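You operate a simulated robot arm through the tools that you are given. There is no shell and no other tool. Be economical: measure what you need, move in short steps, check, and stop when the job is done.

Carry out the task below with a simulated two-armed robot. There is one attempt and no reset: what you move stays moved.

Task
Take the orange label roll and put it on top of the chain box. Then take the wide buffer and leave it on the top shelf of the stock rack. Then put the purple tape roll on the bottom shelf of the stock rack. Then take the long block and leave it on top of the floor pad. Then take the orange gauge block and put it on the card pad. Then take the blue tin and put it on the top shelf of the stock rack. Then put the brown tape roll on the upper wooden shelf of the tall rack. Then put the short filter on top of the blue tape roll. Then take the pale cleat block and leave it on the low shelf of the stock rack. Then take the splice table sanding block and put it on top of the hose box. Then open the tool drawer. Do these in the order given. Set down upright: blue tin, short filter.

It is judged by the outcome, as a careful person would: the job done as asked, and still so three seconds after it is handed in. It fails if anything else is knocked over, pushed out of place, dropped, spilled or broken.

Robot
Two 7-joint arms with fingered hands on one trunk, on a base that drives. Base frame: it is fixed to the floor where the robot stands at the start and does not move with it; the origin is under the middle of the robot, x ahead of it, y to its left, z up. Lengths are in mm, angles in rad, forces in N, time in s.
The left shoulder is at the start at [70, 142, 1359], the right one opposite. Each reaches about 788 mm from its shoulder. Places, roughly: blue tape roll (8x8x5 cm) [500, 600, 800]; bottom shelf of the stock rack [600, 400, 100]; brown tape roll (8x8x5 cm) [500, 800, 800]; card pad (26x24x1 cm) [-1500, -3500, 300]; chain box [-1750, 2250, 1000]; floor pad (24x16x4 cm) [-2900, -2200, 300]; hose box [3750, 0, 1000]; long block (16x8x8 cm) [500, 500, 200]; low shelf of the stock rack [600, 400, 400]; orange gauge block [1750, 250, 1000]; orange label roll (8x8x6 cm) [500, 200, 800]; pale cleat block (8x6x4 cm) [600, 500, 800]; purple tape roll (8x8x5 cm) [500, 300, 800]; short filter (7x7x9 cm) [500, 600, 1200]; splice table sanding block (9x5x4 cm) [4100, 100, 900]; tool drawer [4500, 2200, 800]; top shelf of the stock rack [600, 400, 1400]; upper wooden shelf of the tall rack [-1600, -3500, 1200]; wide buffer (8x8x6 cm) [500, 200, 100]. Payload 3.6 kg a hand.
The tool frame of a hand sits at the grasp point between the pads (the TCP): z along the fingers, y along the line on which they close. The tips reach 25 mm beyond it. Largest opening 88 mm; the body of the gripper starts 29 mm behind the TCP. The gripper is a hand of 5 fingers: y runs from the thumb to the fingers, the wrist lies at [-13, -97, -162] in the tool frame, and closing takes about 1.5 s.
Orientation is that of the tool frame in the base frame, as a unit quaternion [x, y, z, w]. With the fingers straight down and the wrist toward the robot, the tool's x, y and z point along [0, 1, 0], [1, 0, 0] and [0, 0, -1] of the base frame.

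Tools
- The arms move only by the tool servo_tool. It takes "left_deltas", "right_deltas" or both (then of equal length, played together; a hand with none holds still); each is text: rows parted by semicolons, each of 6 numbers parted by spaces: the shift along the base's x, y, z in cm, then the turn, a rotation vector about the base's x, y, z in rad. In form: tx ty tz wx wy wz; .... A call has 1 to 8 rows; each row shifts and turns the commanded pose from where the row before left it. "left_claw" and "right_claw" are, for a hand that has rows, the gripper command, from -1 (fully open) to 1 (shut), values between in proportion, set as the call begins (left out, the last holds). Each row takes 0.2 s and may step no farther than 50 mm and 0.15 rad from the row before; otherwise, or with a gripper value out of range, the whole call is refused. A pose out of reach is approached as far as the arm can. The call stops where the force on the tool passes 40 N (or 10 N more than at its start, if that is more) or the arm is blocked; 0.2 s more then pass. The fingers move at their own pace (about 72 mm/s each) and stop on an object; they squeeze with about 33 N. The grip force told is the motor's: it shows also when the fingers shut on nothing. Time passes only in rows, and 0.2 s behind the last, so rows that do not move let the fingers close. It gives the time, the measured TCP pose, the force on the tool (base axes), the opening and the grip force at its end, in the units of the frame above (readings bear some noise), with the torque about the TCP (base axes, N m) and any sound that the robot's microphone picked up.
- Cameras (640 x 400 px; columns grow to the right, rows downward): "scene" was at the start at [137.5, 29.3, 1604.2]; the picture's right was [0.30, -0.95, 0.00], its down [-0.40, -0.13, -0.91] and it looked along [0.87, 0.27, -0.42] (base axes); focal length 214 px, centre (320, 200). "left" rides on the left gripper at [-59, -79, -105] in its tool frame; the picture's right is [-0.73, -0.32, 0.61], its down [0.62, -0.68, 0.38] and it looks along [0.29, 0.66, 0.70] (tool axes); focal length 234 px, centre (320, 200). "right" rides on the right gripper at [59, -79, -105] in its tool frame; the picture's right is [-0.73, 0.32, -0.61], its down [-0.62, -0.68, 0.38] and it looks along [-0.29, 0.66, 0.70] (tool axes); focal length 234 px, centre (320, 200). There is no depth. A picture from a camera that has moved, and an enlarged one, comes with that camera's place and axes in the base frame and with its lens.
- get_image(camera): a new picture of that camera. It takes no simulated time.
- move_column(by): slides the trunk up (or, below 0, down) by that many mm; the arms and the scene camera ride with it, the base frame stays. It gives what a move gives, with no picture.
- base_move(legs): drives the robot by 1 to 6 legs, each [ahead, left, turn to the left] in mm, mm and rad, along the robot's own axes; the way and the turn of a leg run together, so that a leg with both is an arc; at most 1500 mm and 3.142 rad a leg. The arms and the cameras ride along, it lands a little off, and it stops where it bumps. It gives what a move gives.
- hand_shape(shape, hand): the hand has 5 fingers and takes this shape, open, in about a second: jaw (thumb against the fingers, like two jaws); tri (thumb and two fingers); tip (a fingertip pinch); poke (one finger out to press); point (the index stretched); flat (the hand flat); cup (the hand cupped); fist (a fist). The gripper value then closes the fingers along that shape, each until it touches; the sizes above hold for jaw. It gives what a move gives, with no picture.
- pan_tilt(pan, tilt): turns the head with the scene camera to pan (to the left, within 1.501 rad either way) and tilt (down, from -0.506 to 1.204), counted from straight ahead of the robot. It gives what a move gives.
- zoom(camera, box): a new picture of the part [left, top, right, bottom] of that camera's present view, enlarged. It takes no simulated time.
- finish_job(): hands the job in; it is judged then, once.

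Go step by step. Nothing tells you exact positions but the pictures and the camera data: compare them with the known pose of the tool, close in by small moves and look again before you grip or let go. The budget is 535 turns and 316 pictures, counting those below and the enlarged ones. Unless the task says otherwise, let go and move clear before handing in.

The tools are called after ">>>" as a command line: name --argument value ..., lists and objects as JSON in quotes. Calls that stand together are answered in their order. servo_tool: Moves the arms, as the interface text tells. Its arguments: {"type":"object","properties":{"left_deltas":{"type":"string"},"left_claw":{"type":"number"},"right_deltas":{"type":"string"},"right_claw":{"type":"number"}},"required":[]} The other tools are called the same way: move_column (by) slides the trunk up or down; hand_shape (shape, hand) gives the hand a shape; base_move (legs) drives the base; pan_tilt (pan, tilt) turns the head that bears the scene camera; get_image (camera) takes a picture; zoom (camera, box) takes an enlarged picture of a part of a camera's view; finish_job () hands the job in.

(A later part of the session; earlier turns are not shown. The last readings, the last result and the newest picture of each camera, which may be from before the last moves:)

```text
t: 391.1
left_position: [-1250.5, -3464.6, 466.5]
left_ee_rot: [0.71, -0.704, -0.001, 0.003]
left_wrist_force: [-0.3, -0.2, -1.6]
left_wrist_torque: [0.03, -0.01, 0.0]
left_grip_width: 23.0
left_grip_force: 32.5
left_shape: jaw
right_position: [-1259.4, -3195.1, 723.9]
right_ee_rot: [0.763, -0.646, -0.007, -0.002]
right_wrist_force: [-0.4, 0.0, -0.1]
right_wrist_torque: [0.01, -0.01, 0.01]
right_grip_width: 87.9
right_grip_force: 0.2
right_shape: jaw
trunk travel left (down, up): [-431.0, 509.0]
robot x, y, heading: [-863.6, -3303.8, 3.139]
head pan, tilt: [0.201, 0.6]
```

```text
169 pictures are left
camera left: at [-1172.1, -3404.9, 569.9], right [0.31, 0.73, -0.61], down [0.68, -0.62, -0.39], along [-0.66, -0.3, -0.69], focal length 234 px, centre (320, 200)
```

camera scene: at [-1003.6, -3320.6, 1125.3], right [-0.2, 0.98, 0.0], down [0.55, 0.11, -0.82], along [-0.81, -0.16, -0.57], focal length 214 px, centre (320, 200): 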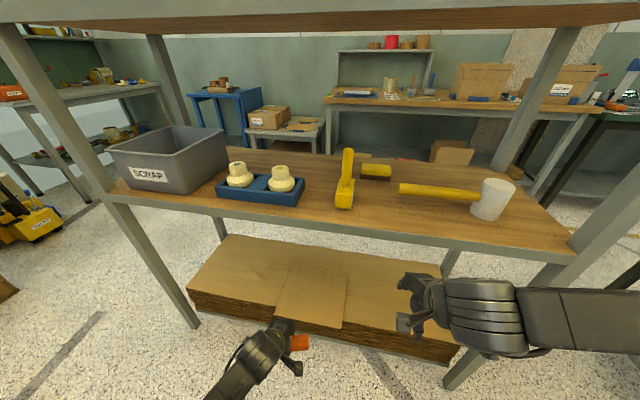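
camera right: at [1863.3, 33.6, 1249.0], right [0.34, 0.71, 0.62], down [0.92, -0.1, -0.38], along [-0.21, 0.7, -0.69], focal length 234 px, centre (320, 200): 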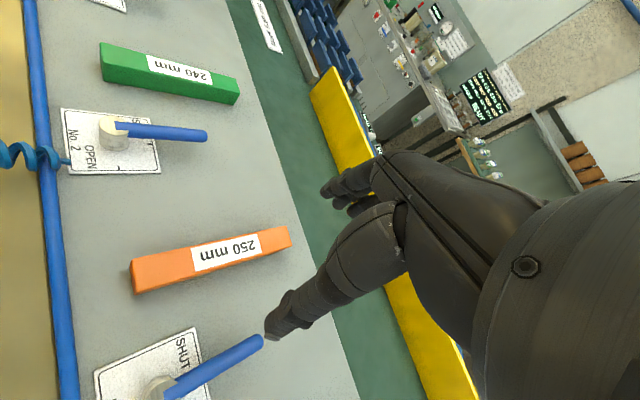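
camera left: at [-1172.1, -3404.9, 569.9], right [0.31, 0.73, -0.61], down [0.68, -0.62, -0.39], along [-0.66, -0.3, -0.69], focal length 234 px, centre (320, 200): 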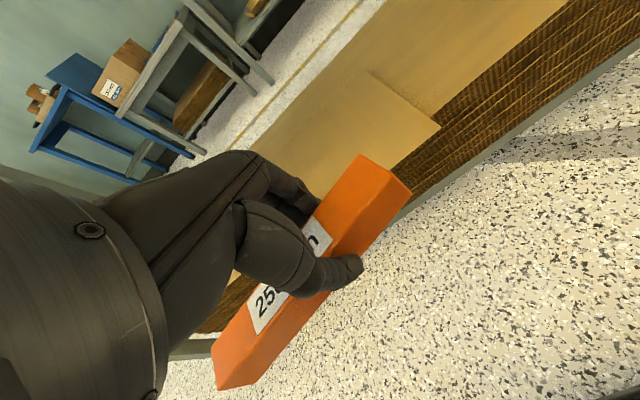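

The card pad is the square sheet with its front-right corner at (-1400, -3317), top z≈288; centre about (-1525, -3452). I'll lower the trunk, edge forward and reach in.

>>> move_column --by -60

>>> base_move --legs '[[60, 0, 0]]'

>>> servo_tool --left_deltas "-4 0.2 0 0 0 0; -4 0.2 0 0 0 0; -4 0.2 0 0 0 0; -4 0.2 0 0 0 0; -4 0 0 0 0 0; 0 0 -2.5 0 0 0; 0 0 -2.5 0 0 0; 0 0 0 0 0 0"

>>> get_image --camera "left"

>>> get_image --camera "scene"

```text
t: 392.1
left_position: [-1250.6, -3465.5, 404.8]
left_ee_rot: [0.71, -0.704, -0.002, 0.003]
left_wrist_force: [-0.2, -0.5, -1.1]
left_wrist_torque: [0.07, 0.01, 0.0]
left_grip_width: 23.1
left_grip_force: 33.6
left_shape: jaw
right_position: [-1260.0, -3194.4, 663.2]
right_ee_rot: [0.762, -0.647, -0.007, -0.001]
right_wrist_force: [-0.8, 0.0, 0.0]
right_wrist_torque: [-0.01, 0.01, 0.02]
right_grip_width: 87.7
right_grip_force: 0.1
right_shape: jaw
trunk travel left (down, up): [-371.0, 569.0]
robot x, y, heading: [-863.9, -3303.1, 3.139]
head pan, tilt: [0.201, 0.6]
```

```text
t: 393.1
left_position: [-1311.1, -3464.3, 404.4]
left_ee_rot: [0.709, -0.705, -0.002, 0.003]
left_wrist_force: [-0.3, 0.3, -0.6]
left_wrist_torque: [0.04, 0.0, -0.01]
left_grip_width: 23.1
left_grip_force: 33.5
left_shape: jaw
right_position: [-1321.8, -3194.2, 663.7]
right_ee_rot: [0.762, -0.648, -0.007, -0.002]
right_wrist_force: [0.3, -0.8, 0.5]
right_wrist_torque: [0.01, 0.01, -0.02]
right_grip_width: 88.0
right_grip_force: 0.1
right_shape: jaw
trunk travel left (down, up): [-371.0, 569.0]
robot x, y, heading: [-928.7, -3302.2, 3.137]
head pan, tilt: [0.201, 0.6]
```

```text
t: 394.9
left_position: [-1511.5, -3455.3, 354.5]
left_ee_rot: [0.71, -0.704, -0.002, 0.004]
left_wrist_force: [-0.1, -0.3, -1.5]
left_wrist_torque: [0.04, -0.01, 0.02]
left_grip_width: 22.9
left_grip_force: 32.3
left_shape: jaw
right_position: [-1321.5, -3194.8, 664.1]
right_ee_rot: [0.762, -0.647, -0.007, -0.002]
right_wrist_force: [0.2, -0.1, -0.3]
right_wrist_torque: [-0.02, 0.01, -0.04]
right_grip_width: 87.8
right_grip_force: 0.1
right_shape: jaw
trunk travel left (down, up): [-371.0, 569.0]
robot x, y, heading: [-930.4, -3308.3, 3.142]
head pan, tilt: [0.201, 0.6]
```

```text
168 pictures are left
camera left: at [-1431.8, -3395.5, 458.3], right [0.31, 0.73, -0.61], down [0.68, -0.62, -0.39], along [-0.66, -0.3, -0.69], focal length 234 px, centre (320, 200)
```

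left: 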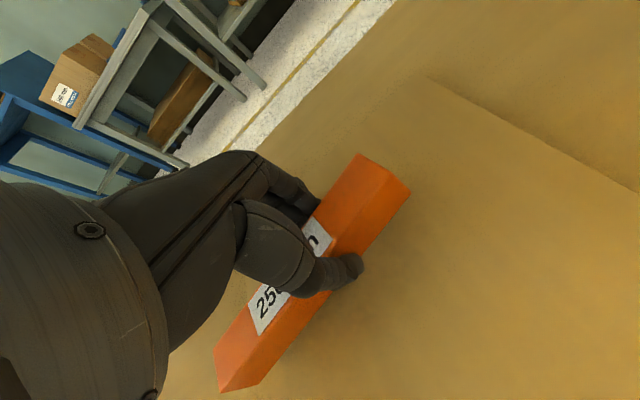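

```text
167 pictures are left
camera scene: at [-1063.9, -3320.1, 1065.3], right [-0.2, 0.98, 0.0], down [0.55, 0.11, -0.82], along [-0.81, -0.16, -0.57], focal length 214 px, centre (320, 200)
```

scene: 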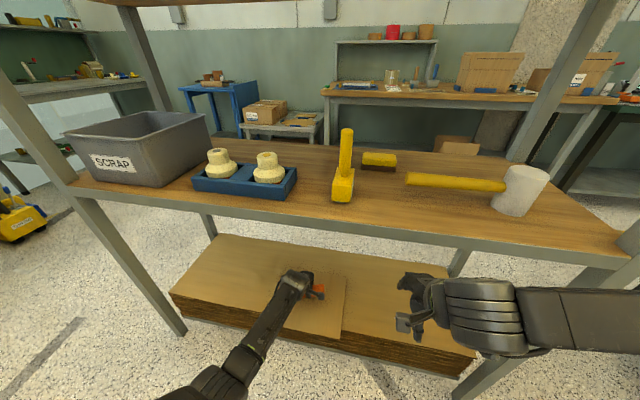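

The hand is over the middle of the card pad. Lowering to contact.

>>> servo_tool --left_deltas "0 0 -1.5 0 0 0; 0 0 -1 0 0 0; 0 0 -0.5 0 0 0; 0 0 0 0 0 0"

>>> servo_tool --left_deltas "0 0 -0.4 0 0 0; 0 0 -0.4 0 0 0; 0 0 0 0 0 0"

```text
t: 395.9
left_position: [-1510.4, -3455.2, 328.0]
left_ee_rot: [0.71, -0.704, -0.003, 0.005]
left_wrist_force: [1.9, -3.4, 16.0]
left_wrist_torque: [-0.08, -0.13, -0.05]
left_grip_width: 24.0
left_grip_force: 33.2
left_shape: jaw
right_position: [-1318.6, -3194.4, 665.0]
right_ee_rot: [0.763, -0.647, -0.008, -0.001]
right_wrist_force: [-1.1, 0.1, 0.5]
right_wrist_torque: [0.0, -0.01, 0.0]
right_grip_width: 87.9
right_grip_force: 0.0
right_shape: jaw
trunk travel left (down, up): [-371.0, 569.0]
robot x, y, heading: [-928.6, -3303.1, 3.14]
head pan, tilt: [0.201, 0.6]
```

```text
t: 396.5
left_position: [-1514.1, -3455.6, 327.1]
left_ee_rot: [0.71, -0.704, -0.007, 0.009]
left_wrist_force: [4.8, -1.0, 26.0]
left_wrist_torque: [0.04, -0.32, -0.09]
left_grip_width: 25.7
left_grip_force: 33.2
left_shape: jaw
right_position: [-1317.6, -3194.8, 666.0]
right_ee_rot: [0.763, -0.647, -0.008, -0.001]
right_wrist_force: [-0.9, 0.5, 0.5]
right_wrist_torque: [0.0, -0.01, 0.0]
right_grip_width: 88.1
right_grip_force: 0.2
right_shape: jaw
trunk travel left (down, up): [-371.0, 569.0]
robot x, y, heading: [-926.1, -3302.0, 3.139]
head pan, tilt: [0.201, 0.6]
stopped in row 2 (left hand): the force on the tool passed its limit (the readings are from after the stop); the commanded pose is now the measured one
```

Contact. Opening and rising.

>>> servo_tool --left_deltas "0 0 0.4 0 0 0; 0 0 0 0 0 0; 0 0 0 0 0 0; 0 0 0 0 0 0; 0 0 0 0 0 0; 0 0 2 0 0 0; 0 0 3 0 0 0; 0 0 0 0 0 0" --left_claw -1

>>> get_image --camera "left"

```text
t: 398.3
left_position: [-1513.9, -3453.8, 375.6]
left_ee_rot: [0.71, -0.704, -0.004, 0.006]
left_wrist_force: [-0.2, -0.2, -0.2]
left_wrist_torque: [-0.01, 0.02, 0.03]
left_grip_width: 87.9
left_grip_force: 0.0
left_shape: jaw
right_position: [-1322.0, -3194.6, 663.4]
right_ee_rot: [0.763, -0.646, -0.008, -0.002]
right_wrist_force: [-0.2, 0.7, -0.1]
right_wrist_torque: [0.03, 0.0, 0.01]
right_grip_width: 87.9
right_grip_force: 0.1
right_shape: jaw
trunk travel left (down, up): [-371.0, 569.0]
robot x, y, heading: [-923.6, -3305.9, 3.144]
head pan, tilt: [0.201, 0.6]
```

```text
166 pictures are left
camera left: at [-1434.3, -3395.8, 479.3], right [0.31, 0.73, -0.61], down [0.68, -0.62, -0.39], along [-0.66, -0.3, -0.69], focal length 234 px, centre (320, 200)
```

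left: 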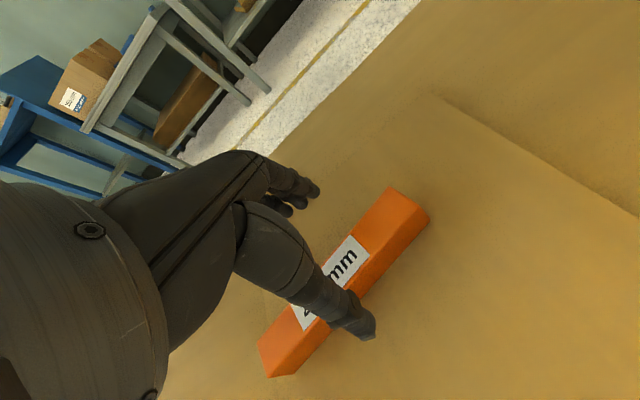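

The gauge block lies on the card pad. I'll withdraw, raise the trunk and return to the stock rack for the blue tin.

>>> servo_tool --left_deltas "4.5 0 0.5 0 0 0; 4.5 0 0.5 0 0 0; 4.5 0 0 0 0 0; 4.5 0 0 0 0 0; 2 0 0 0 0 0; 0 0 0 0 0 0"

>>> base_move --legs '[[-60, 0, 0]]'

>>> move_column --by 400

>>> base_move --legs '[[0, -1450, 0], [0, -800, 0], [-450, 0, 0], [0, 0, -3.14], [0, 1300, 0]]'

>>> pan_tilt --pan 0.4 --tilt 0.6

>>> get_image --camera "scene"

```text
t: 399.7
left_position: [-1314.2, -3458.7, 388.6]
left_ee_rot: [0.71, -0.704, -0.005, 0.005]
left_wrist_force: [0.0, 0.3, 0.1]
left_wrist_torque: [-0.02, 0.0, -0.04]
left_grip_width: 87.7
left_grip_force: 0.0
left_shape: jaw
right_position: [-1319.8, -3194.9, 662.4]
right_ee_rot: [0.763, -0.647, -0.008, -0.002]
right_wrist_force: [-0.1, 0.2, -0.4]
right_wrist_torque: [0.0, -0.03, 0.01]
right_grip_width: 87.7
right_grip_force: 0.0
right_shape: jaw
trunk travel left (down, up): [-371.0, 569.0]
robot x, y, heading: [-925.8, -3299.9, 3.141]
head pan, tilt: [0.201, 0.6]
```

```text
t: 400.6
left_position: [-1252.6, -3457.8, 388.9]
left_ee_rot: [0.71, -0.705, -0.005, 0.006]
left_wrist_force: [0.4, -0.3, 1.0]
left_wrist_torque: [0.01, -0.02, 0.02]
left_grip_width: 87.8
left_grip_force: 0.0
left_shape: jaw
right_position: [-1258.2, -3195.8, 664.1]
right_ee_rot: [0.762, -0.648, -0.008, -0.001]
right_wrist_force: [-0.3, -0.3, -0.3]
right_wrist_torque: [-0.01, 0.0, -0.01]
right_grip_width: 87.9
right_grip_force: 0.0
right_shape: jaw
trunk travel left (down, up): [-371.0, 569.0]
robot x, y, heading: [-862.8, -3304.7, 3.138]
head pan, tilt: [0.201, 0.6]
```

```text
t: 404.5
left_position: [-1252.3, -3457.9, 788.2]
left_ee_rot: [0.71, -0.704, -0.004, 0.006]
left_wrist_force: [0.2, -0.2, -0.4]
left_wrist_torque: [0.0, 0.02, 0.02]
left_grip_width: 87.6
left_grip_force: 0.0
left_shape: jaw
right_position: [-1259.7, -3195.4, 1063.7]
right_ee_rot: [0.762, -0.648, -0.008, -0.002]
right_wrist_force: [-0.6, 0.3, -0.5]
right_wrist_torque: [0.0, 0.01, -0.05]
right_grip_width: 87.8
right_grip_force: 0.0
right_shape: jaw
trunk travel left (down, up): [-771.0, 169.0]
robot x, y, heading: [-862.1, -3303.5, 3.139]
head pan, tilt: [0.201, 0.6]
```

```text
t: 431.4
left_position: [-29.5, 411.5, 788.4]
left_ee_rot: [0.695, 0.719, 0.006, 0.004]
left_wrist_force: [0.2, 0.1, 0.1]
left_wrist_torque: [0.03, -0.02, 0.03]
left_grip_width: 87.7
left_grip_force: 0.2
left_shape: jaw
right_position: [-16.6, 147.7, 1062.4]
right_ee_rot: [0.637, 0.771, -0.002, 0.009]
right_wrist_force: [0.1, 0.0, -0.2]
right_wrist_torque: [-0.02, -0.03, -0.01]
right_grip_width: 87.8
right_grip_force: 0.1
right_shape: jaw
trunk travel left (down, up): [-771.0, 169.0]
robot x, y, heading: [-409.2, 247.1, 0.023]
head pan, tilt: [0.201, 0.6]
```

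```text
t: 432.1
left_position: [-29.4, 412.8, 788.7]
left_ee_rot: [0.696, 0.718, 0.005, 0.004]
left_wrist_force: [0.1, -0.7, -0.4]
left_wrist_torque: [0.01, 0.0, 0.01]
left_grip_width: 87.4
left_grip_force: 0.1
left_shape: jaw
right_position: [-16.6, 149.2, 1063.8]
right_ee_rot: [0.637, 0.771, -0.001, 0.007]
right_wrist_force: [-0.9, 0.0, 0.0]
right_wrist_torque: [0.01, 0.0, 0.03]
right_grip_width: 87.7
right_grip_force: 0.1
right_shape: jaw
trunk travel left (down, up): [-771.0, 169.0]
robot x, y, heading: [-416.5, 251.5, 0.022]
head pan, tilt: [0.4, 0.6]
```

```text
165 pictures are left
camera scene: at [-283.8, 288.0, 1465.3], right [0.41, -0.91, 0.0], down [-0.52, -0.23, -0.82], along [0.75, 0.34, -0.57], focal length 214 px, centre (320, 200)
```

scene: 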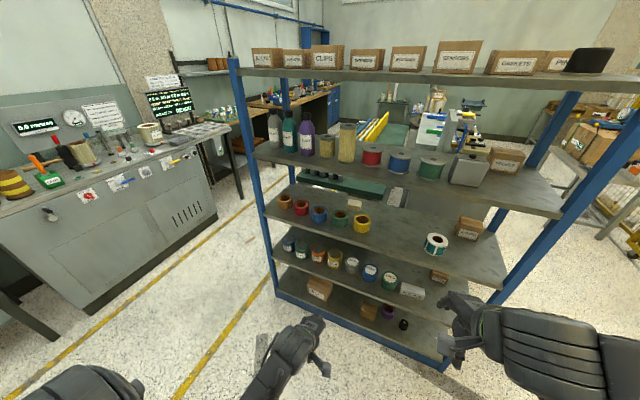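

The tins are on the low shelf; the leftmost is blue, near (485, 855). I'll move closer and lower to inspect.

>>> base_move --legs '[[150, 0, -0.022], [0, 400, 0]]'

>>> move_column --by -400

>>> pan_tilt --pan 0.2 --tilt 0.5

>>> zoom --camera "scene" --box '[150, 130, 430, 310]'

>>> get_image --camera "left"

```text
t: 435.7
left_position: [129.2, 812.8, 789.4]
left_ee_rot: [0.708, 0.706, 0.006, 0.004]
left_wrist_force: [-0.3, 0.7, 0.0]
left_wrist_torque: [-0.02, 0.06, 0.0]
left_grip_width: 87.7
left_grip_force: 0.1
left_shape: jaw
right_position: [133.6, 550.4, 1063.0]
right_ee_rot: [0.652, 0.758, -0.001, 0.007]
right_wrist_force: [0.5, -0.4, -0.3]
right_wrist_torque: [0.02, 0.0, 0.0]
right_grip_width: 87.9
right_grip_force: 0.1
right_shape: jaw
trunk travel left (down, up): [-771.0, 169.0]
robot x, y, heading: [-265.1, 664.7, -0.018]
head pan, tilt: [0.4, 0.6]
```

```text
t: 439.5
left_position: [129.8, 813.4, 389.6]
left_ee_rot: [0.709, 0.705, 0.006, 0.004]
left_wrist_force: [0.4, 0.1, -0.2]
left_wrist_torque: [0.0, 0.01, -0.04]
left_grip_width: 87.6
left_grip_force: 0.0
left_shape: jaw
right_position: [132.8, 550.0, 663.5]
right_ee_rot: [0.652, 0.759, -0.001, 0.008]
right_wrist_force: [0.7, 0.3, 0.1]
right_wrist_torque: [0.0, -0.02, 0.01]
right_grip_width: 87.7
right_grip_force: 0.1
right_shape: jaw
trunk travel left (down, up): [-371.0, 569.0]
robot x, y, heading: [-260.0, 665.6, -0.017]
head pan, tilt: [0.4, 0.6]
```

```text
t: 440.2
left_position: [129.5, 812.1, 388.5]
left_ee_rot: [0.708, 0.706, 0.005, 0.005]
left_wrist_force: [1.2, -0.5, -0.6]
left_wrist_torque: [0.04, -0.03, -0.02]
left_grip_width: 87.8
left_grip_force: 0.1
left_shape: jaw
right_position: [131.7, 550.8, 662.5]
right_ee_rot: [0.651, 0.759, -0.002, 0.007]
right_wrist_force: [0.8, -0.6, 0.5]
right_wrist_torque: [0.01, 0.0, 0.01]
right_grip_width: 87.7
right_grip_force: 0.1
right_shape: jaw
trunk travel left (down, up): [-371.0, 569.0]
robot x, y, heading: [-258.2, 664.8, -0.018]
head pan, tilt: [0.201, 0.499]
```

```text
2.22 times, centred on (290, 220) of scene
camera zoom: at [-121.2, 682.8, 1074.4], right [0.19, -0.98, 0.0], down [-0.47, -0.09, -0.88], along [0.86, 0.16, -0.48], focal length 477 px, centre (387, 156)
```

zoom: 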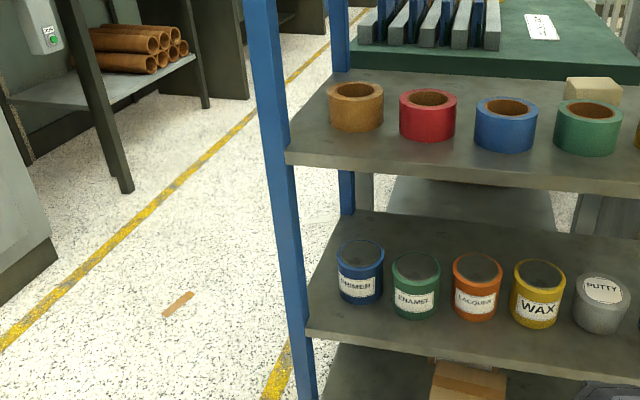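

```text
163 pictures are left
camera left: at [48.5, 754.3, 493.0], right [-0.32, -0.72, -0.61], down [-0.67, 0.63, -0.39], along [0.67, 0.29, -0.69], focal length 234 px, centre (320, 200)
```

left: 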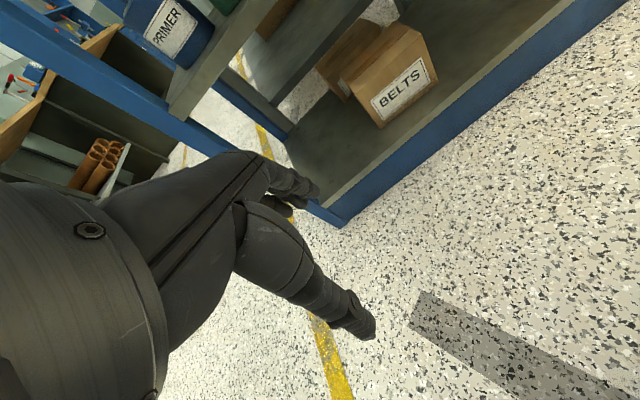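

The leftmost can, labelled PRIMER, is the blue tin: about 74 mm wide, centre ≈(490, 838), top z≈540. The shelf above leaves little headroom, so I'll tilt the hand forward 0.4 rad to keep the wrist low.

>>> servo_tool --left_deltas "0 0 4 0 -0.1 0; 0 0 4 0 -0.1 0; 0 0.5 4 0 -0.1 0; 0 0.5 4 0 -0.1 0; 0 0 1.5 0 0 0; 0 0 0 0 0 0"

>>> base_move --legs '[[0, 0, 0.018], [215, 0, 0]]'

>>> get_image --camera "left"

>>> zoom --camera "scene" --box '[150, 150, 430, 350]'

```text
t: 441.6
left_position: [135.1, 822.1, 558.1]
left_ee_rot: [0.693, 0.691, 0.146, 0.145]
left_wrist_force: [-0.7, 0.3, 0.3]
left_wrist_torque: [0.02, 0.0, -0.04]
left_grip_width: 87.4
left_grip_force: 0.0
left_shape: jaw
left hand out of reach, approached as far as the arm can: row 5
right_position: [132.9, 549.8, 663.1]
right_ee_rot: [0.652, 0.759, -0.002, 0.007]
right_wrist_force: [0.0, -0.3, -0.4]
right_wrist_torque: [-0.02, 0.0, 0.01]
right_grip_width: 87.9
right_grip_force: 0.0
right_shape: jaw
trunk travel left (down, up): [-371.0, 569.0]
robot x, y, heading: [-258.1, 664.8, -0.015]
head pan, tilt: [0.201, 0.499]
```

```text
t: 443.6
left_position: [345.7, 829.9, 558.2]
left_ee_rot: [0.688, 0.697, 0.146, 0.143]
left_wrist_force: [-0.6, 0.3, 0.3]
left_wrist_torque: [0.0, 0.01, 0.04]
left_grip_width: 87.7
left_grip_force: 0.1
left_shape: jaw
right_position: [347.9, 557.7, 662.8]
right_ee_rot: [0.645, 0.764, -0.002, 0.007]
right_wrist_force: [-0.6, -0.1, -0.2]
right_wrist_torque: [-0.03, -0.02, -0.02]
right_grip_width: 87.9
right_grip_force: 0.1
right_shape: jaw
trunk travel left (down, up): [-371.0, 569.0]
robot x, y, heading: [-45.9, 666.2, 0.003]
head pan, tilt: [0.201, 0.499]
```

```text
162 pictures are left
camera left: at [232.1, 769.4, 621.9], right [-0.04, -0.73, -0.69], down [-0.48, 0.62, -0.62], along [0.88, 0.3, -0.37], focal length 234 px, centre (320, 200)
```

left: 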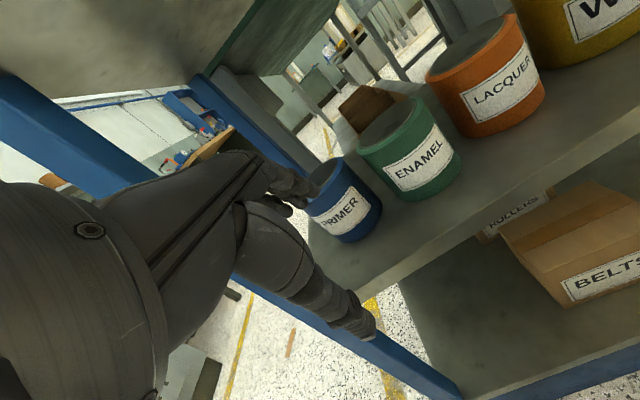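

```text
2.00 times, centred on (290, 250) of scene
camera zoom: at [92.0, 685.9, 1074.3], right [0.2, -0.98, 0.0], down [-0.47, -0.1, -0.88], along [0.86, 0.18, -0.48], focal length 429 px, centre (380, 100)
```

zoom: 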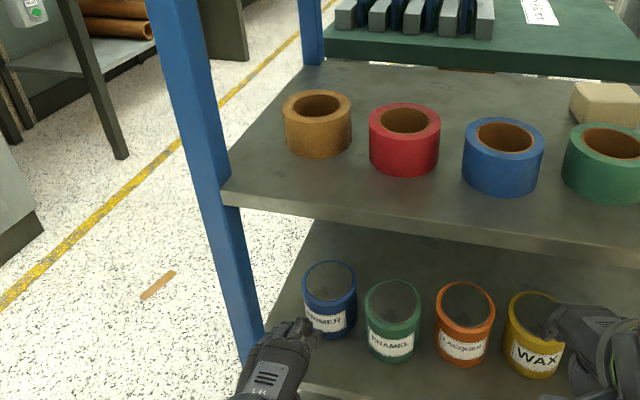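

The tin's centre is ≈(492, 840). I'll pull the right hand back for safety and slide the tilted left hand in over the tin.

>>> servo_tool --left_deltas "4 0.4 0.6 0 0 0; 4 0.4 0 0 0 0; 3 0 0 0 0 0; 0 0 0 0 0 0" --right_deltas "-3 0 0 0 0 0; -3 0 0 0 0 0; 0 0 0 0 0 0; 0 0 0 0 0 0"

>>> get_image --camera "left"

>>> zoom --camera "scene" --box '[240, 250, 400, 370]'

```text
t: 444.6
left_position: [455.6, 839.0, 565.1]
left_ee_rot: [0.687, 0.697, 0.147, 0.143]
left_wrist_force: [-1.3, 0.2, 0.4]
left_wrist_torque: [0.0, 0.02, -0.02]
left_grip_width: 87.5
left_grip_force: 0.0
left_shape: jaw
right_position: [340.1, 577.1, 659.1]
right_ee_rot: [0.645, 0.764, -0.002, 0.006]
right_wrist_force: [0.5, -0.2, 0.2]
right_wrist_torque: [-0.01, -0.01, 0.03]
right_grip_width: 87.9
right_grip_force: 0.1
right_shape: jaw
right hand out of reach, approached as far as the arm can: row 1, 2
trunk travel left (down, up): [-371.0, 569.0]
robot x, y, heading: [-47.9, 666.6, 0.0]
head pan, tilt: [0.201, 0.499]
```

```text
160 pictures are left
camera left: at [341.6, 777.3, 628.4], right [-0.04, -0.73, -0.69], down [-0.48, 0.62, -0.62], along [0.88, 0.3, -0.37], focal length 234 px, centre (320, 200)
```

left: 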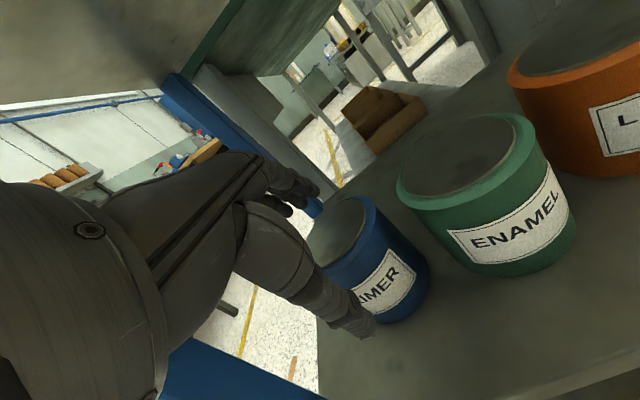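

```text
3.33 times, centred on (320, 310) of scene
camera zoom: at [91.3, 686.0, 1074.4], right [0.2, -0.98, 0.0], down [-0.47, -0.1, -0.88], along [0.86, 0.18, -0.48], focal length 715 px, centre (320, -167)
```

zoom: 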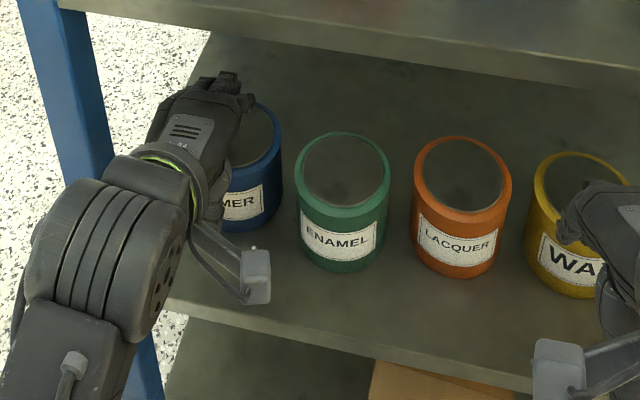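

>>> servo_tool --left_deltas "1 0 0 0 0.08 0; 1.2 0 -0.2 0 0.08 0; 0 0 0 0 0 0"

>>> get_image --camera "left"

```text
t: 445.4
left_position: [481.4, 838.4, 562.5]
left_ee_rot: [0.696, 0.707, 0.092, 0.087]
left_wrist_force: [-0.7, -0.5, 0.2]
left_wrist_torque: [0.0, 0.01, 0.03]
left_grip_width: 87.7
left_grip_force: 0.0
left_shape: jaw
right_position: [340.1, 576.1, 659.2]
right_ee_rot: [0.644, 0.765, -0.003, 0.006]
right_wrist_force: [0.0, 0.1, 0.5]
right_wrist_torque: [0.01, 0.02, 0.0]
right_grip_width: 87.9
right_grip_force: 0.1
right_shape: jaw
trunk travel left (down, up): [-371.0, 569.0]
robot x, y, heading: [-49.8, 664.0, 0.002]
head pan, tilt: [0.201, 0.499]
```

```text
158 pictures are left
camera left: at [377.5, 777.1, 643.9], right [-0.15, -0.73, -0.67], down [-0.57, 0.62, -0.54], along [0.81, 0.3, -0.51], focal length 234 px, centre (320, 200)
```

left: 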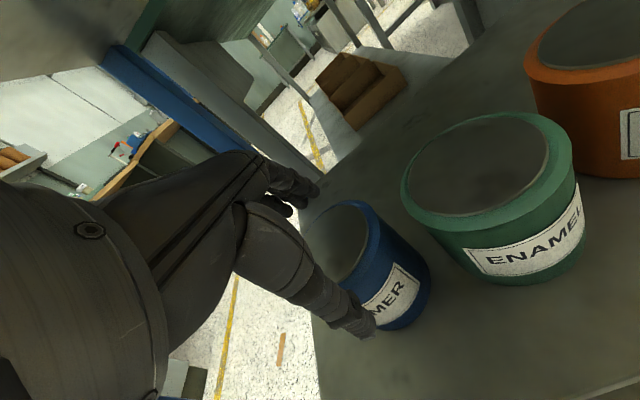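

>>> servo_tool --left_deltas "0.4 -0.2 -0.8 0 0 0; 0 0 -0.8 0 0 0; 0 0 -0.6 0 0 0; 0 0 0 0 0 0"

>>> get_image --camera "left"

```text
t: 446.4
left_position: [482.0, 835.2, 541.9]
left_ee_rot: [0.697, 0.705, 0.092, 0.088]
left_wrist_force: [-0.1, 0.0, 4.6]
left_wrist_torque: [0.03, -0.22, 0.0]
left_grip_width: 88.0
left_grip_force: 0.0
left_shape: jaw
right_position: [339.8, 576.4, 660.3]
right_ee_rot: [0.645, 0.764, -0.003, 0.007]
right_wrist_force: [0.7, 0.0, 0.0]
right_wrist_torque: [-0.01, -0.02, -0.01]
right_grip_width: 87.7
right_grip_force: 0.0
right_shape: jaw
trunk travel left (down, up): [-371.0, 569.0]
robot x, y, heading: [-50.6, 664.9, -0.001]
head pan, tilt: [0.201, 0.499]
```

```text
157 pictures are left
camera left: at [379.9, 773.9, 622.4], right [-0.15, -0.72, -0.67], down [-0.57, 0.62, -0.54], along [0.81, 0.3, -0.51], focal length 234 px, centre (320, 200)
```

left: 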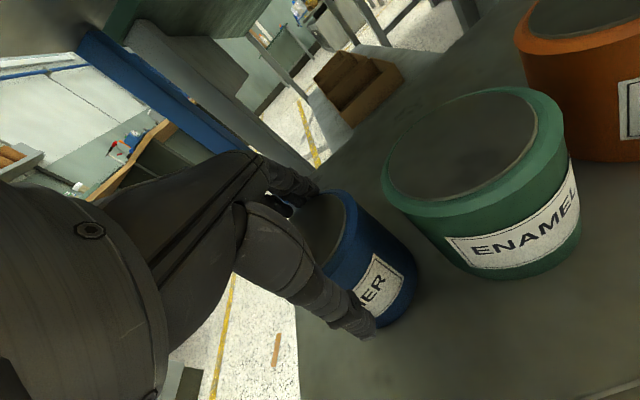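

The fingers touch the tin's rear rim, so I'll rise slightly, move 9 mm further, and lower again.

>>> servo_tool --left_deltas "0 0 0.9 0 0 0; 0.9 0.2 0 0 0 0; 0 0 -0.6 0 0 0; 0 0 -0.6 0 0 0; 0 0 0 0 0 0"

```text
t: 447.6
left_position: [491.3, 838.5, 536.2]
left_ee_rot: [0.697, 0.706, 0.092, 0.087]
left_wrist_force: [1.1, -0.1, 1.1]
left_wrist_torque: [-0.01, -0.01, 0.02]
left_grip_width: 88.0
left_grip_force: 0.0
left_shape: jaw
right_position: [340.3, 576.4, 659.0]
right_ee_rot: [0.645, 0.764, -0.002, 0.007]
right_wrist_force: [0.7, -0.1, 0.0]
right_wrist_torque: [-0.01, 0.04, -0.03]
right_grip_width: 87.9
right_grip_force: 0.2
right_shape: jaw
trunk travel left (down, up): [-371.0, 569.0]
robot x, y, heading: [-47.6, 662.1, 0.006]
head pan, tilt: [0.201, 0.499]
```

>>> servo_tool --left_deltas "0 0 -0.6 0 0 0; 0 0 -0.5 0 0 0; 0 0 0 0 0 0"

>>> get_image --camera "left"

```text
t: 448.4
left_position: [489.6, 837.5, 527.6]
left_ee_rot: [0.696, 0.706, 0.093, 0.088]
left_wrist_force: [0.6, -0.2, 8.8]
left_wrist_torque: [-0.06, -0.41, 0.0]
left_grip_width: 88.0
left_grip_force: 0.2
left_shape: jaw
right_position: [339.3, 576.5, 659.7]
right_ee_rot: [0.645, 0.764, -0.002, 0.007]
right_wrist_force: [0.8, -0.4, 0.5]
right_wrist_torque: [-0.03, 0.04, 0.0]
right_grip_width: 87.8
right_grip_force: 0.1
right_shape: jaw
trunk travel left (down, up): [-371.0, 569.0]
robot x, y, heading: [-46.4, 663.5, -0.001]
head pan, tilt: [0.201, 0.499]
```

```text
156 pictures are left
camera left: at [387.8, 777.7, 608.4], right [-0.15, -0.72, -0.67], down [-0.57, 0.62, -0.54], along [0.81, 0.3, -0.5], focal length 234 px, centre (320, 200)
```

left: 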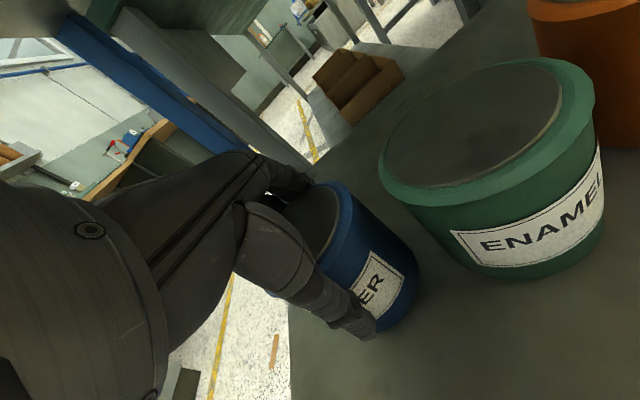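

Now the fingers rub along the tin's rear wall, well below the rim. Closing and lifting a little.

>>> servo_tool --left_deltas "0 0 0.1 0 0 0; 0 0 0 0 0 0; 0 0 0 0 0 0; 0 0 0 0 0 0; 0 0 0 0 0 0; 0 0 0 0 0 0; 0 0 0 0 0 0" --left_claw 1

>>> servo_tool --left_deltas "0 0 0.6 0 0 0; 0 0 0.6 0 0 0; 0 0 0.5 0 0 0; 0 0 0 0 0 0"

>>> get_image --camera "left"

>>> zoom --camera "scene" --box '[240, 250, 400, 370]'

```text
t: 450.0
left_position: [490.5, 838.1, 526.9]
left_ee_rot: [0.697, 0.706, 0.092, 0.088]
left_wrist_force: [0.7, -1.2, 13.5]
left_wrist_torque: [-0.15, -0.02, 0.01]
left_grip_width: 76.4
left_grip_force: 32.4
left_shape: jaw
right_position: [339.6, 576.2, 659.9]
right_ee_rot: [0.644, 0.765, -0.002, 0.008]
right_wrist_force: [0.1, 0.0, 0.6]
right_wrist_torque: [0.03, 0.01, 0.02]
right_grip_width: 87.9
right_grip_force: 0.1
right_shape: jaw
trunk travel left (down, up): [-371.0, 569.0]
robot x, y, heading: [-47.4, 665.8, 0.007]
head pan, tilt: [0.201, 0.499]
```

```text
t: 451.0
left_position: [491.5, 838.2, 542.6]
left_ee_rot: [0.696, 0.707, 0.091, 0.087]
left_wrist_force: [0.4, -0.8, -4.6]
left_wrist_torque: [-0.05, 0.02, 0.01]
left_grip_width: 76.2
left_grip_force: 32.9
left_shape: jaw
right_position: [341.1, 577.2, 659.7]
right_ee_rot: [0.645, 0.765, -0.003, 0.007]
right_wrist_force: [0.8, -0.2, -0.5]
right_wrist_torque: [0.02, -0.01, 0.01]
right_grip_width: 87.9
right_grip_force: 0.0
right_shape: jaw
trunk travel left (down, up): [-371.0, 569.0]
robot x, y, heading: [-46.6, 663.7, 0.006]
head pan, tilt: [0.201, 0.499]
```

```text
155 pictures are left
camera left: at [388.7, 776.8, 624.8], right [-0.15, -0.73, -0.67], down [-0.57, 0.62, -0.54], along [0.81, 0.3, -0.51], focal length 234 px, centre (320, 200)
```

left: 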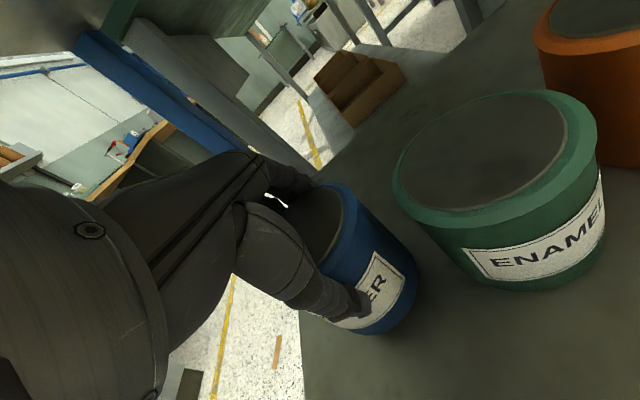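

```text
3.33 times, centred on (320, 310) of scene
camera zoom: at [92.0, 686.1, 1074.3], right [0.2, -0.98, 0.0], down [-0.47, -0.1, -0.88], along [0.86, 0.18, -0.48], focal length 715 px, centre (320, -167)
```

zoom: 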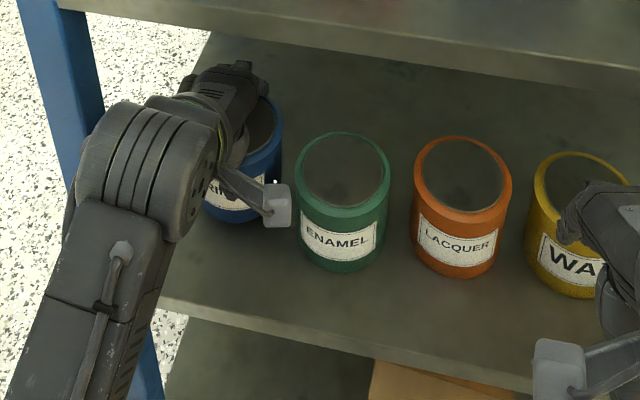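

The tin is lifted (≈0.47 kg) and level. I'll withdraw it straight out and back up.

>>> servo_tool --left_deltas "-4 0 0 0 0 0; -4.5 0 0 0 0 0; -4.5 0 0 0 0 0; -4.5 0 0 0 0 0; 0 0 0 0 0 0"

>>> base_move --legs '[[-250, 0, 0]]'

>>> move_column --by 400

>>> move_column --by 168

>>> get_image --camera "scene"

```text
t: 452.2
left_position: [324.0, 836.8, 530.9]
left_ee_rot: [0.697, 0.706, 0.092, 0.088]
left_wrist_force: [1.1, 0.6, -4.5]
left_wrist_torque: [-0.02, 0.04, 0.01]
left_grip_width: 76.2
left_grip_force: 33.1
left_shape: jaw
left hand out of reach, approached as far as the arm can: row 4
right_position: [339.8, 577.0, 658.9]
right_ee_rot: [0.645, 0.764, -0.003, 0.007]
right_wrist_force: [-0.4, 0.6, -0.2]
right_wrist_torque: [0.0, -0.01, 0.01]
right_grip_width: 87.9
right_grip_force: 0.0
right_shape: jaw
trunk travel left (down, up): [-371.0, 569.0]
robot x, y, heading: [-45.8, 665.9, 0.007]
head pan, tilt: [0.201, 0.499]
```

```text
t: 454.1
left_position: [69.2, 834.5, 530.7]
left_ee_rot: [0.697, 0.705, 0.092, 0.088]
left_wrist_force: [0.5, -0.6, -6.2]
left_wrist_torque: [0.0, 0.04, 0.01]
left_grip_width: 76.2
left_grip_force: 33.1
left_shape: jaw
right_position: [86.0, 575.1, 659.9]
right_ee_rot: [0.645, 0.764, -0.002, 0.007]
right_wrist_force: [-0.5, -0.4, 0.7]
right_wrist_torque: [0.02, 0.01, 0.04]
right_grip_width: 87.7
right_grip_force: 0.1
right_shape: jaw
trunk travel left (down, up): [-371.0, 569.0]
robot x, y, heading: [-302.5, 659.9, 0.006]
head pan, tilt: [0.201, 0.499]
```

```text
t: 457.9
left_position: [70.4, 835.9, 930.9]
left_ee_rot: [0.697, 0.706, 0.092, 0.087]
left_wrist_force: [0.2, -0.1, -4.9]
left_wrist_torque: [-0.02, 0.05, -0.02]
left_grip_width: 76.3
left_grip_force: 33.1
left_shape: jaw
right_position: [85.6, 576.6, 1058.8]
right_ee_rot: [0.645, 0.764, -0.002, 0.007]
right_wrist_force: [0.4, -0.1, 0.2]
right_wrist_torque: [0.01, 0.0, -0.01]
right_grip_width: 87.8
right_grip_force: 0.1
right_shape: jaw
trunk travel left (down, up): [-771.0, 169.0]
robot x, y, heading: [-301.5, 664.8, 0.003]
head pan, tilt: [0.201, 0.499]
```

```text
t: 459.8
left_position: [70.6, 834.5, 1099.2]
left_ee_rot: [0.697, 0.706, 0.091, 0.087]
left_wrist_force: [-0.4, 0.3, -4.9]
left_wrist_torque: [-0.04, 0.1, 0.01]
left_grip_width: 76.4
left_grip_force: 32.6
left_shape: jaw
right_position: [86.4, 574.9, 1226.7]
right_ee_rot: [0.645, 0.764, -0.003, 0.007]
right_wrist_force: [-0.3, 0.3, 0.6]
right_wrist_torque: [0.04, 0.0, -0.05]
right_grip_width: 88.2
right_grip_force: 0.0
right_shape: jaw
trunk travel left (down, up): [-939.0, 1.0]
robot x, y, heading: [-299.8, 666.7, 0.003]
head pan, tilt: [0.201, 0.499]
```

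```text
153 pictures are left
camera scene: at [-162.1, 685.4, 1642.3], right [0.2, -0.98, 0.0], down [-0.47, -0.1, -0.88], along [0.86, 0.18, -0.48], focal length 214 px, centre (320, 200)
```

scene: 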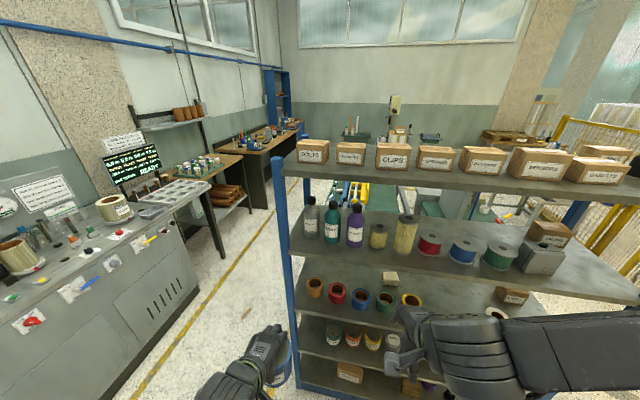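

Tin is secure. The top shelf is free behind the GASKETS box, around (620, 110). I'll raise the hand above the boxes and shift the base right.

>>> servo_tool --left_deltas "1 0 4.7 0 0 0; 1 0 4.7 0 0 0; 1 0 4.7 0 0 0; 1 0 4.7 0 0 0; 1 0 4.7 0 0 0; 1 0 4.7 0 0 0; 1 0 4.7 0 0 0; 0 0 4.7 0 0 0"

>>> servo_tool --left_deltas "0 0 4.5 0 0 0; 0 0 4.5 0 0 0; 0 0 1 0 0 0; 0 0 0 0 0 0"

>>> base_move --legs '[[0, -730, 0]]'

>>> get_image --camera "scene"

```text
t: 460.5
left_position: [112.1, 868.6, 1145.3]
left_ee_rot: [0.714, 0.682, 0.158, 0.014]
left_wrist_force: [0.2, 0.2, -4.6]
left_wrist_torque: [-0.04, -0.01, -0.01]
left_grip_width: 76.0
left_grip_force: 32.9
left_shape: jaw
left hand out of reach, approached as far as the arm can: row 1, 2, 3
right_position: [84.1, 577.1, 1228.1]
right_ee_rot: [0.645, 0.764, -0.003, 0.008]
right_wrist_force: [1.1, 0.0, -0.8]
right_wrist_torque: [0.01, 0.01, 0.03]
right_grip_width: 87.9
right_grip_force: 0.1
right_shape: jaw
trunk travel left (down, up): [-939.0, 1.0]
robot x, y, heading: [-303.8, 666.2, 0.009]
head pan, tilt: [0.201, 0.499]
stopped in row 3 (left hand): the arm was blocked; the commanded pose is now the measured one
```

```text
t: 460.9
left_position: [111.8, 904.7, 1152.2]
left_ee_rot: [0.721, 0.656, 0.216, -0.055]
left_wrist_force: [-0.4, -0.5, -4.6]
left_wrist_torque: [-0.08, 0.02, -0.02]
left_grip_width: 76.0
left_grip_force: 32.7
left_shape: jaw
left hand out of reach, approached as far as the arm can: row 1, 2
right_position: [87.8, 576.1, 1227.3]
right_ee_rot: [0.644, 0.765, -0.004, 0.007]
right_wrist_force: [-0.8, 0.1, 1.0]
right_wrist_torque: [0.03, 0.04, 0.01]
right_grip_width: 88.0
right_grip_force: 0.2
right_shape: jaw
trunk travel left (down, up): [-939.0, 1.0]
robot x, y, heading: [-307.3, 663.7, 0.001]
head pan, tilt: [0.201, 0.499]
stopped in row 2 (left hand): the arm was blocked; the commanded pose is now the measured one
```

```text
t: 464.9
left_position: [110.9, 172.0, 1152.6]
left_ee_rot: [0.729, 0.647, 0.216, -0.051]
left_wrist_force: [0.3, 0.1, -4.3]
left_wrist_torque: [-0.09, 0.03, 0.03]
left_grip_width: 76.1
left_grip_force: 33.1
left_shape: jaw
right_position: [81.2, -154.6, 1228.1]
right_ee_rot: [0.653, 0.757, -0.002, 0.007]
right_wrist_force: [0.1, 0.5, -0.4]
right_wrist_torque: [-0.01, -0.01, 0.0]
right_grip_width: 87.7
right_grip_force: 0.0
right_shape: jaw
trunk travel left (down, up): [-939.0, 1.0]
robot x, y, heading: [-304.8, -60.0, -0.016]
head pan, tilt: [0.201, 0.499]
```

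```text
152 pictures are left
camera scene: at [-166.8, -40.2, 1642.3], right [0.18, -0.98, 0.0], down [-0.47, -0.09, -0.88], along [0.86, 0.16, -0.48], focal length 214 px, centre (320, 200)
```

scene: 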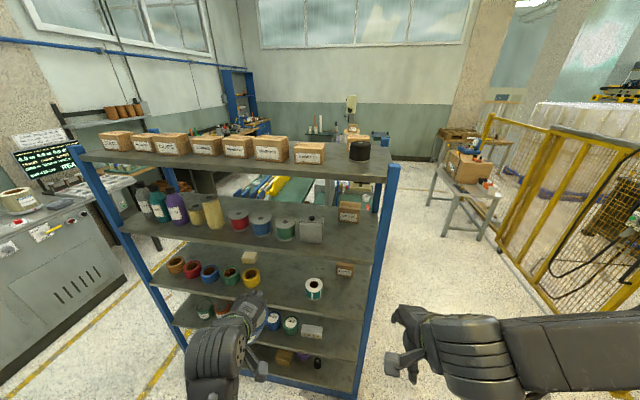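

The arm was folded too tightly and the hand leaned over; I'll extend forward and level it again before rising.

>>> servo_tool --left_deltas "4 -1.5 1 -0.1 0 0; 4 -1.5 1 -0.1 0 0; 4 -1.5 1 -0.1 0 0; 3 -1 1 -0.075 0 0; 0 0 0 0 0 0"

```text
t: 465.4
left_position: [153.3, 217.3, 1156.7]
left_ee_rot: [0.725, 0.642, 0.235, -0.085]
left_wrist_force: [0.5, 0.1, -5.2]
left_wrist_torque: [-0.11, 0.03, -0.02]
left_grip_width: 76.3
left_grip_force: 33.2
left_shape: jaw
left hand out of reach, approached as far as the arm can: row 2
right_position: [84.2, -154.8, 1227.0]
right_ee_rot: [0.653, 0.758, -0.004, 0.006]
right_wrist_force: [0.4, 0.3, 0.2]
right_wrist_torque: [-0.03, -0.01, 0.01]
right_grip_width: 88.0
right_grip_force: 0.1
right_shape: jaw
trunk travel left (down, up): [-939.0, 1.0]
robot x, y, heading: [-307.2, -59.1, -0.018]
head pan, tilt: [0.201, 0.499]
stopped in row 2 (left hand): the arm was blocked; the commanded pose is now the measured one
```

>>> servo_tool --left_deltas "1 -2 -3 0 0 0; 1 -2 -3 -0.08 0 0; 1 -2 -3 -0.08 0 0; 1 -2 -2 -0.08 0 0; 0 -1 0 -0.08 0 0; 0 0 0 -0.08 0 0; 0 0 0 0 0 0"

```text
t: 466.9
left_position: [191.0, 125.5, 1047.7]
left_ee_rot: [0.727, 0.676, 0.104, 0.062]
left_wrist_force: [-0.4, -1.1, -4.5]
left_wrist_torque: [-0.04, 0.02, -0.02]
left_grip_width: 76.1
left_grip_force: 32.9
left_shape: jaw
right_position: [79.2, -156.8, 1227.3]
right_ee_rot: [0.653, 0.757, -0.002, 0.007]
right_wrist_force: [-0.4, -0.2, 0.1]
right_wrist_torque: [0.03, -0.03, 0.02]
right_grip_width: 87.7
right_grip_force: 0.0
right_shape: jaw
trunk travel left (down, up): [-939.0, 1.0]
robot x, y, heading: [-309.2, -58.5, -0.011]
head pan, tilt: [0.201, 0.499]
```

>>> servo_tool --left_deltas "1 0 4 -0.05 0 0.07; 1 0 4.5 0 0 0; 0 0 4.5 0 0 0; 0 0 4.5 0 0 0; 0 0 4.5 0 0 0; 0 0 4.5 0 0 0; 0 0 4.5 0 0 0; 0 0 0 0 0 0"

>>> servo_tool --left_deltas "0 0 4.5 0 0 0; 0 0 4.5 0 0 0; 0 0 4.5 0 0 0; 0 0 4.5 0 0 0; 0 0 2 0 0 0; 0 0 0 0 0 0"

```text
t: 467.8
left_position: [207.8, 191.7, 1150.0]
left_ee_rot: [0.69, 0.707, 0.153, 0.004]
left_wrist_force: [0.0, 0.3, -4.3]
left_wrist_torque: [-0.07, 0.03, -0.02]
left_grip_width: 75.5
left_grip_force: 33.1
left_shape: jaw
left hand out of reach, approached as far as the arm can: row 3, 4
right_position: [79.6, -153.2, 1228.1]
right_ee_rot: [0.651, 0.759, -0.003, 0.008]
right_wrist_force: [-0.6, -0.7, 0.6]
right_wrist_torque: [0.02, -0.01, 0.0]
right_grip_width: 88.0
right_grip_force: 0.0
right_shape: jaw
trunk travel left (down, up): [-939.0, 1.0]
robot x, y, heading: [-307.4, -57.5, -0.016]
head pan, tilt: [0.201, 0.499]
stopped in row 4 (left hand): the arm was blocked; the commanded pose is now the measured one
```

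```text
t: 468.2
left_position: [201.9, 255.0, 1174.3]
left_ee_rot: [0.671, 0.707, 0.213, -0.066]
left_wrist_force: [-0.7, 0.3, -3.9]
left_wrist_torque: [-0.07, 0.01, -0.01]
left_grip_width: 76.0
left_grip_force: 32.9
left_shape: jaw
left hand out of reach, approached as far as the arm can: row 1, 2
right_position: [80.1, -154.8, 1227.0]
right_ee_rot: [0.652, 0.758, -0.003, 0.007]
right_wrist_force: [0.5, 0.6, 0.6]
right_wrist_torque: [-0.01, 0.0, 0.01]
right_grip_width: 87.7
right_grip_force: 0.1
right_shape: jaw
trunk travel left (down, up): [-939.0, 1.0]
robot x, y, heading: [-304.1, -57.7, -0.012]
head pan, tilt: [0.201, 0.499]
stopped in row 2 (left hand): the arm was blocked; the commanded pose is now the measured one
```

The arm jams near shoulder height unless more extended. I'll lower and level again, extend further forward (still clear of the rack), then raise.

>>> servo_tool --left_deltas "1.5 -2.5 -3.5 0 0 0; 1.5 -2.5 -3.5 -0.08 0 0; 1.5 -2.5 -3.5 -0.08 0 0; 1.5 -2.5 -2 -0.08 0 0; 1 -1.5 0 -0.08 0 0; 1 0 0 -0.08 0 0; 0 0 0 0 0 0"

```text
t: 469.8
left_position: [277.7, 152.4, 1044.2]
left_ee_rot: [0.669, 0.738, 0.077, 0.052]
left_wrist_force: [-0.1, 0.8, -5.4]
left_wrist_torque: [-0.07, 0.03, 0.0]
left_grip_width: 75.9
left_grip_force: 33.4
left_shape: jaw
right_position: [79.3, -156.3, 1227.7]
right_ee_rot: [0.652, 0.758, -0.002, 0.007]
right_wrist_force: [0.1, -0.2, 0.2]
right_wrist_torque: [0.0, -0.01, 0.05]
right_grip_width: 88.0
right_grip_force: 0.1
right_shape: jaw
trunk travel left (down, up): [-939.0, 1.0]
robot x, y, heading: [-307.7, -57.9, -0.014]
head pan, tilt: [0.201, 0.499]
```

>>> servo_tool --left_deltas "0.5 -1 4 -0.04 -0.07 -0.09; 0 0 4.5 0 0 0; 0 0 4.5 0 0 0; 0 0 4.5 0 0 0; 0 0 4.5 0 0 0; 0 0 4.5 0 0 0; 0 0 4.5 0 0 0; 0 0 0 0 0 0"

```text
t: 471.8
left_position: [288.0, 179.7, 1199.4]
left_ee_rot: [0.679, 0.721, 0.12, 0.073]
left_wrist_force: [0.4, -0.1, -5.3]
left_wrist_torque: [-0.04, 0.06, 0.0]
left_grip_width: 75.6
left_grip_force: 32.7
left_shape: jaw
left hand out of reach, approached as far as the arm can: row 4, 5, 6, 7
right_position: [79.6, -154.6, 1226.7]
right_ee_rot: [0.653, 0.757, -0.003, 0.007]
right_wrist_force: [-0.2, 0.7, 0.4]
right_wrist_torque: [0.06, 0.0, 0.02]
right_grip_width: 87.9
right_grip_force: 0.0
right_shape: jaw
trunk travel left (down, up): [-939.0, 1.0]
robot x, y, heading: [-313.2, -60.7, -0.021]
head pan, tilt: [0.201, 0.499]
stopped in row 8 (left hand): the arm was blocked; the commanded pose is now the measured one
```

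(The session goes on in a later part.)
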